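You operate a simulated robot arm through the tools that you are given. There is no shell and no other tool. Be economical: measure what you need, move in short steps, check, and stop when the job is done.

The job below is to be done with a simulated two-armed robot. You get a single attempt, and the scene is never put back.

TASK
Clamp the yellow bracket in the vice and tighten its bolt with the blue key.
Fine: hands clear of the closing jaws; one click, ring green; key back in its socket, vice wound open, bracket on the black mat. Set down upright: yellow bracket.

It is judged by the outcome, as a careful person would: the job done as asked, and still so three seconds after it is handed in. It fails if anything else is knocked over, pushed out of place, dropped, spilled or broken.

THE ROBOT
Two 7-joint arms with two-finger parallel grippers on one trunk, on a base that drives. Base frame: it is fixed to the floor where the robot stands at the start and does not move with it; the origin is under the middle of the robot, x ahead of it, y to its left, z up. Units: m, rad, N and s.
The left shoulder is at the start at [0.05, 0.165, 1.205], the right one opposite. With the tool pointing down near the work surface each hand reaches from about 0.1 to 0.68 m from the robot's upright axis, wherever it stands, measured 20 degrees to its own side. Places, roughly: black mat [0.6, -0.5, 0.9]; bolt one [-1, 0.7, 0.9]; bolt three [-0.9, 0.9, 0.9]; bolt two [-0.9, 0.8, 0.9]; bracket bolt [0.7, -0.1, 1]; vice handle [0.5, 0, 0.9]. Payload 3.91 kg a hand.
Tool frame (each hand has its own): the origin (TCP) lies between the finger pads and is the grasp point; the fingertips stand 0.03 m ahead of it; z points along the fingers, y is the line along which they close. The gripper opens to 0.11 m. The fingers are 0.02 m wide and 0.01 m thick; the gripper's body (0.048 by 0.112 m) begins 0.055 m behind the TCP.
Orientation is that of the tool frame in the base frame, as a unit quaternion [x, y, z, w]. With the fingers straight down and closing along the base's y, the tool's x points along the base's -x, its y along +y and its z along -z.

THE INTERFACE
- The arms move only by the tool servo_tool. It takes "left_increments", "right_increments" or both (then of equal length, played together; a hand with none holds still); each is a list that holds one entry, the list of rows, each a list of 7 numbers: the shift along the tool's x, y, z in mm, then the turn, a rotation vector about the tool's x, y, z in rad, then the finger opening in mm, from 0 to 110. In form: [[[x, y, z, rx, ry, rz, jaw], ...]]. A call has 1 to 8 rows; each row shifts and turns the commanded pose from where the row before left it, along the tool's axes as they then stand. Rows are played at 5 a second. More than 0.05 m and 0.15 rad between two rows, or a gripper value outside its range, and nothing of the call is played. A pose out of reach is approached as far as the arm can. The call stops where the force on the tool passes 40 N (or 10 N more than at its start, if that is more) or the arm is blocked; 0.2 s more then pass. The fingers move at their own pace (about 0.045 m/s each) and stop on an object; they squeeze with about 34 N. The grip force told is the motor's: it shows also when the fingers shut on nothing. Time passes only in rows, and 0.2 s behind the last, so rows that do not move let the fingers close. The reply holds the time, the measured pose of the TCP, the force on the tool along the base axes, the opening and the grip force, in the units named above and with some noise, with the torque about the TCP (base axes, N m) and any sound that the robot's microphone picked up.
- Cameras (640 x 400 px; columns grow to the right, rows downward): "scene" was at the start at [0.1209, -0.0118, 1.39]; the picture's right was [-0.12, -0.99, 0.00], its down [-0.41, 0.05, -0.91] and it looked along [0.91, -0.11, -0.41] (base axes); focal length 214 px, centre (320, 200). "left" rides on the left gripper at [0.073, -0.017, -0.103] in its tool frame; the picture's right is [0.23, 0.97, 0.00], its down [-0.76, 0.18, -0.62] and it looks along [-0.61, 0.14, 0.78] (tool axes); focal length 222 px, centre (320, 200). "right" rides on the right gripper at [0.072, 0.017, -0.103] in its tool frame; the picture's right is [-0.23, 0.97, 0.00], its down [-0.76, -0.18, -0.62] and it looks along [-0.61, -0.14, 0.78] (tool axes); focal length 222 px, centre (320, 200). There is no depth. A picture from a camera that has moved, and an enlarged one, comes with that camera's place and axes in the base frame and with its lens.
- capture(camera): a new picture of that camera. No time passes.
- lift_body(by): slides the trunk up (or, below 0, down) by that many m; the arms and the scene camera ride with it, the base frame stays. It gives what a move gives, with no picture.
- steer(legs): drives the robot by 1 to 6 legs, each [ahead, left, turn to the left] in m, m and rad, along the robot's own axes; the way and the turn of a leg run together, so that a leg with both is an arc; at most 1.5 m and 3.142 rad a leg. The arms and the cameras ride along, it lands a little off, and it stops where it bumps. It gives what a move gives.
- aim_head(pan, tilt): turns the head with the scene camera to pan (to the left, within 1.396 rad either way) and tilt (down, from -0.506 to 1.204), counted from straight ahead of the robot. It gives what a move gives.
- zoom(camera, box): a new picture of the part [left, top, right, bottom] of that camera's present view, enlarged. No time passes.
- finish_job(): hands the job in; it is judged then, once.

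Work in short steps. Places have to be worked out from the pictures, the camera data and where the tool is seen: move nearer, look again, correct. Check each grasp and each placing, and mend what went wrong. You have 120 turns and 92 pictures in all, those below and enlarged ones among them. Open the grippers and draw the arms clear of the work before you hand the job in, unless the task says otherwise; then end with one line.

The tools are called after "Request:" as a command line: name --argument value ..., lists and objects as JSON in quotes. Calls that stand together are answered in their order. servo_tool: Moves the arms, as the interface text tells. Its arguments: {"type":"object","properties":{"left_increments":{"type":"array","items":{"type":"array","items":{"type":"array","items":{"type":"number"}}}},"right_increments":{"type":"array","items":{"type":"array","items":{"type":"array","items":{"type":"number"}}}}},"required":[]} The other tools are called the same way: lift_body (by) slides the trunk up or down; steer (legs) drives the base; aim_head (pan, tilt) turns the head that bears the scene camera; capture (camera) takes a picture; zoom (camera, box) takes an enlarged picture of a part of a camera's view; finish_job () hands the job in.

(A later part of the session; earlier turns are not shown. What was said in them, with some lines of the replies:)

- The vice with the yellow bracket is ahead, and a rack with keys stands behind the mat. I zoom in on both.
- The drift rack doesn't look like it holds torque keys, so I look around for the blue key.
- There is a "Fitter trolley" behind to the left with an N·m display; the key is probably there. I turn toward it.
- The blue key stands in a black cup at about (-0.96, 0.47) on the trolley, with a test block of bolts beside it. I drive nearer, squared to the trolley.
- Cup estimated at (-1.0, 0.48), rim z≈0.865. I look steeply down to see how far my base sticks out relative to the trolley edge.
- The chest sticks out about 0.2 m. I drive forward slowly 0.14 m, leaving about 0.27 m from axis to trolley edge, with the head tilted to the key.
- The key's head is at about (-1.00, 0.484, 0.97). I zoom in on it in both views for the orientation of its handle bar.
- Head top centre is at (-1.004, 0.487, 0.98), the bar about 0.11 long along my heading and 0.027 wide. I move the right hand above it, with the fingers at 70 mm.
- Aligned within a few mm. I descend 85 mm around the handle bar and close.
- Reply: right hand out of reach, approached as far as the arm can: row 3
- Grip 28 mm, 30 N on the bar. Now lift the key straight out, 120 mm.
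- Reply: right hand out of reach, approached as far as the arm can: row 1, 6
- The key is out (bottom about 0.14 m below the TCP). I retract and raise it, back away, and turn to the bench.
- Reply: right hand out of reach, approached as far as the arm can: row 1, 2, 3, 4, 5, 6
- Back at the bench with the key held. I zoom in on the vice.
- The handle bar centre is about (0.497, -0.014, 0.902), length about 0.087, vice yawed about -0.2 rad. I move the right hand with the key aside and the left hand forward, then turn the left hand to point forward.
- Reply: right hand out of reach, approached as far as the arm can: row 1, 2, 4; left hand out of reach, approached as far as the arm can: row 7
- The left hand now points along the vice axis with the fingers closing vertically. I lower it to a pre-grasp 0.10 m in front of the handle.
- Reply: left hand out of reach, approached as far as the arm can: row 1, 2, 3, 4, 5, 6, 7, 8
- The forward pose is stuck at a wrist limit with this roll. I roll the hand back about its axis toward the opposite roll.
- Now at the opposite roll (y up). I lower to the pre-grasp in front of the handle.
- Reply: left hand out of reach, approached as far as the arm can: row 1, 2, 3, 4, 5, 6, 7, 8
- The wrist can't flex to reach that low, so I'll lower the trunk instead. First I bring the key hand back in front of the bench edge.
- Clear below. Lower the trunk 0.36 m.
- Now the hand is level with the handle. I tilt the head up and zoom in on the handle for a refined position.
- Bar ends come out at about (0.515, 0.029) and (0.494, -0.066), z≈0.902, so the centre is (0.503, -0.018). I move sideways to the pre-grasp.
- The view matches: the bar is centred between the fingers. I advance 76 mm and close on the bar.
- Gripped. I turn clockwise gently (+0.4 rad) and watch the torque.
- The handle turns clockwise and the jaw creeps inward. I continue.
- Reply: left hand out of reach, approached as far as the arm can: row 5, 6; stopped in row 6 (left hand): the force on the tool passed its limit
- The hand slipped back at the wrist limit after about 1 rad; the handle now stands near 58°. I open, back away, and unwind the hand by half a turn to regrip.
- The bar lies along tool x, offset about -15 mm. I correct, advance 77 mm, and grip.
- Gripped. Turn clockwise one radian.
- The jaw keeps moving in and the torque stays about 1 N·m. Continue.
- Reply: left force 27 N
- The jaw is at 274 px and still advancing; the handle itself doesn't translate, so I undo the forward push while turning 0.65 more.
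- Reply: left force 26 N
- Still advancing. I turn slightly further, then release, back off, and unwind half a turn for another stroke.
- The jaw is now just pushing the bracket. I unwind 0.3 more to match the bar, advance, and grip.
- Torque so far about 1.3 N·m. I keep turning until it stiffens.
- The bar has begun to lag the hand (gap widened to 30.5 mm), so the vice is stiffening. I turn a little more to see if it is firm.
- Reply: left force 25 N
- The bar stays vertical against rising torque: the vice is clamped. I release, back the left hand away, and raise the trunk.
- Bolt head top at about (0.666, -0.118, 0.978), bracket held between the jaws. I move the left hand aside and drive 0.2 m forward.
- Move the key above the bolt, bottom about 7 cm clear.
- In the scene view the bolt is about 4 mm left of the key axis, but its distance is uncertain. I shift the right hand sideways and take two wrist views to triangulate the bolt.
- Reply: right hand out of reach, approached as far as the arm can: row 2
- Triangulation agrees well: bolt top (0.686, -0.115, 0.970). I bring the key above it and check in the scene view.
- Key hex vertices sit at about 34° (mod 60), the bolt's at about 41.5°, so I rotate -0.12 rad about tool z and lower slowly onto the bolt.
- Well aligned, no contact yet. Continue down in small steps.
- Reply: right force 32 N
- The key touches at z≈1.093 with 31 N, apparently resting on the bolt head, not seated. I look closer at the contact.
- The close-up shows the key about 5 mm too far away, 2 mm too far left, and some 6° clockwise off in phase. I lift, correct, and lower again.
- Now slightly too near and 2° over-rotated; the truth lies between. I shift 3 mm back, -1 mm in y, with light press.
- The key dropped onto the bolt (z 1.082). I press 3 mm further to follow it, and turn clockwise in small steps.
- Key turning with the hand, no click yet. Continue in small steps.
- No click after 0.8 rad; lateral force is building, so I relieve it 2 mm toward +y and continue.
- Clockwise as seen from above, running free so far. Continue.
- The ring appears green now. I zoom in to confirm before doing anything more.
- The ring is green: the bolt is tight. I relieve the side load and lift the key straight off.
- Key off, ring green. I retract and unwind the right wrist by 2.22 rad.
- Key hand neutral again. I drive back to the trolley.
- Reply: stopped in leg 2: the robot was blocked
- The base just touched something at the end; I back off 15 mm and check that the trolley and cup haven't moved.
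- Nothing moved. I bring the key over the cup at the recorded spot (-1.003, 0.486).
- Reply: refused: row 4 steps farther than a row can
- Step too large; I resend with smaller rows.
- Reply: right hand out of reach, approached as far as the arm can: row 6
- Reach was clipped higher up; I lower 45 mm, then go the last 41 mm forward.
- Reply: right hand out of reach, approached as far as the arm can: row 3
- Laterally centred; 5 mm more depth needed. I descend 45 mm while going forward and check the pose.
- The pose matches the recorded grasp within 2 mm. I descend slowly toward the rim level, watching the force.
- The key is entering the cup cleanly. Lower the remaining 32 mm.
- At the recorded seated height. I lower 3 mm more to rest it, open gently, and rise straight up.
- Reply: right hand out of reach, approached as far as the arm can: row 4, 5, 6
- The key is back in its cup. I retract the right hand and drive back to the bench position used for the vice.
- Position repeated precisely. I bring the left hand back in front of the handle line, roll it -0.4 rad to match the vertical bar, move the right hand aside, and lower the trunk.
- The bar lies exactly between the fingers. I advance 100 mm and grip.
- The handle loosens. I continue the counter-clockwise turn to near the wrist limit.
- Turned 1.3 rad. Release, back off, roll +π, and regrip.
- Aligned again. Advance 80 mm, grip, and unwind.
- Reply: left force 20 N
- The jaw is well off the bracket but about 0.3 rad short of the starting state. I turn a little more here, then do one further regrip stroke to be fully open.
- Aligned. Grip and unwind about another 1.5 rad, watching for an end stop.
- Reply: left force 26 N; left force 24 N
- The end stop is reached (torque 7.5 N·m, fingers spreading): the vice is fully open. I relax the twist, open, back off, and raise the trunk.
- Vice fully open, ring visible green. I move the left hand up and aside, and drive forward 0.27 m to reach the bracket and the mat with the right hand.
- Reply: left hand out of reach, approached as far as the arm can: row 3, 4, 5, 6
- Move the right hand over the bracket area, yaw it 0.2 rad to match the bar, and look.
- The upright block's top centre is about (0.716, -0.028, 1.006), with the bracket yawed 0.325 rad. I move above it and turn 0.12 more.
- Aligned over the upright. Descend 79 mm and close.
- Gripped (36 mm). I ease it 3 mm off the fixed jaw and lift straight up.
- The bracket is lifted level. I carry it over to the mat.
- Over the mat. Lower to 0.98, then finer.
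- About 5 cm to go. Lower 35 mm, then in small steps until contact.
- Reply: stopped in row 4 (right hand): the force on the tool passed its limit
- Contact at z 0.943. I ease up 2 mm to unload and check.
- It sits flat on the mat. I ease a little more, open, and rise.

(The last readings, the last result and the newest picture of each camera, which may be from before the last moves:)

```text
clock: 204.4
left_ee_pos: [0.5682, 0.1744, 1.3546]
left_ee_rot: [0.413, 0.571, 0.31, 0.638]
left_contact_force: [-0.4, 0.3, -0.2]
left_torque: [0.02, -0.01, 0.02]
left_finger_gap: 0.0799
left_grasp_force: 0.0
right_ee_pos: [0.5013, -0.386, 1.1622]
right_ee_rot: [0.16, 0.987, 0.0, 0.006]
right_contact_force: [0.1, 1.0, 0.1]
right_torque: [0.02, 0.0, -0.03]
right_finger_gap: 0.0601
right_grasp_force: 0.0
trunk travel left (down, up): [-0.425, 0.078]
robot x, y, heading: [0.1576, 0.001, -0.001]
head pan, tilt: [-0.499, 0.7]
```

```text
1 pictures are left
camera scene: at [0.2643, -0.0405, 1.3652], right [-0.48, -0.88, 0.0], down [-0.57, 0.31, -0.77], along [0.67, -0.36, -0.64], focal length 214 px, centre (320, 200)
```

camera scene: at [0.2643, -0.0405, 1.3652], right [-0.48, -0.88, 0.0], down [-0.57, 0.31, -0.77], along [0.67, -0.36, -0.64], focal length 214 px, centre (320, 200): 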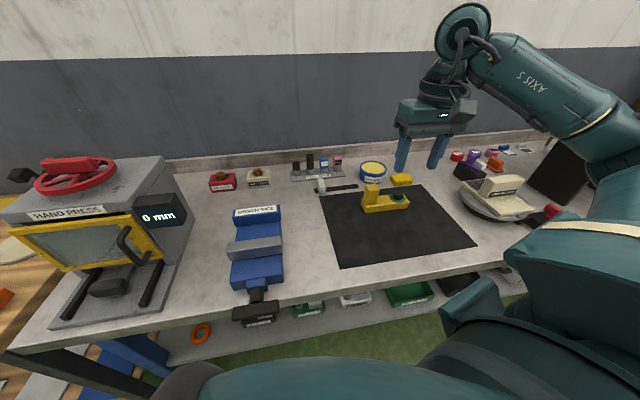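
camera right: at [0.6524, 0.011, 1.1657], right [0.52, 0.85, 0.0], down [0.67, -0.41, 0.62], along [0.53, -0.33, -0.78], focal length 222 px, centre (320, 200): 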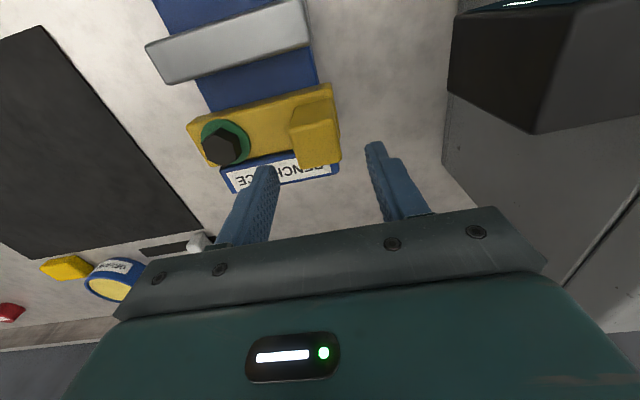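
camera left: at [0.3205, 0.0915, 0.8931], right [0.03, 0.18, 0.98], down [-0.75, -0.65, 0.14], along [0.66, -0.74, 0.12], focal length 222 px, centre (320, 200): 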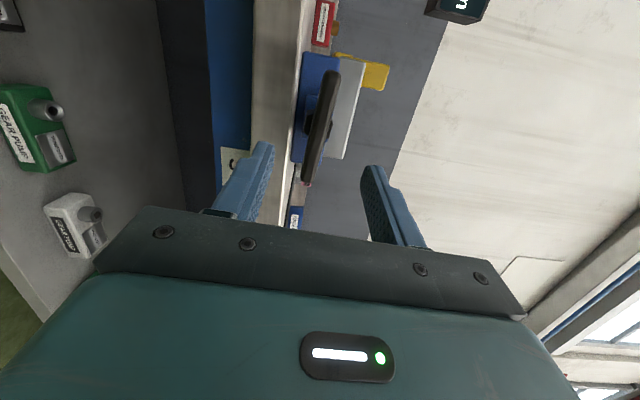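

The bracket stands upright on the mat, the ring is green, the vice is open and the key is back. I open the grippers and back the robot clear.

Request:
servo_tool --left_increments '[[[0, 0, 0, 0, 0, 0, 110], [0, 0, 0, 0, 0, 0, 110]]]' --right_increments '[[[0, 0, -20, 0, 0, 0, 110], [0, 0, -20, 0, 0, 0, 110]]]'

Request:
steer --legs '[[-0.25, 0, 0]]'

Request:
finish_job

```text
clock: 205.0
left_ee_pos: [0.568, 0.1757, 1.3563]
left_ee_rot: [0.413, 0.572, 0.309, 0.638]
left_contact_force: [-0.3, 0.9, 0.7]
left_torque: [-0.01, 0.02, 0.02]
left_finger_gap: 0.1099
left_grasp_force: 0.0
right_ee_pos: [0.5007, -0.3856, 1.2014]
right_ee_rot: [0.161, 0.987, 0.001, 0.006]
right_contact_force: [-0.6, 0.1, -0.4]
right_torque: [0.0, 0.01, 0.01]
right_finger_gap: 0.1097
right_grasp_force: 0.0
trunk travel left (down, up): [-0.425, 0.078]
robot x, y, heading: [0.1589, 0.0033, -0.0]
head pan, tilt: [-0.499, 0.7]
```

```text
clock: 206.8
left_ee_pos: [0.3183, 0.1734, 1.3559]
left_ee_rot: [0.412, 0.572, 0.309, 0.638]
left_contact_force: [-0.1, -0.3, 0.3]
left_torque: [0.0, 0.01, -0.03]
left_finger_gap: 0.11
left_grasp_force: 0.0
right_ee_pos: [0.2514, -0.3874, 1.2018]
right_ee_rot: [0.16, 0.987, 0.001, 0.007]
right_contact_force: [-0.5, 0.5, -0.1]
right_torque: [0.0, -0.04, 0.03]
right_finger_gap: 0.11
right_grasp_force: 0.0
trunk travel left (down, up): [-0.425, 0.078]
robot x, y, heading: [-0.0846, 0.0015, -0.001]
head pan, tilt: [-0.499, 0.7]
```

```text
The job is handed in.
```

I clamped the bracket, tightened its bolt with the blue key until the ring turned green, put the key back in its cup, wound the vice open to its stop, and set the bracket upright on the black mat. The robot's microphone never reported a click, so the green ring is the only sign the bolt is tight. The base lightly touched something at the trolley, and nothing looked moved afterwards.
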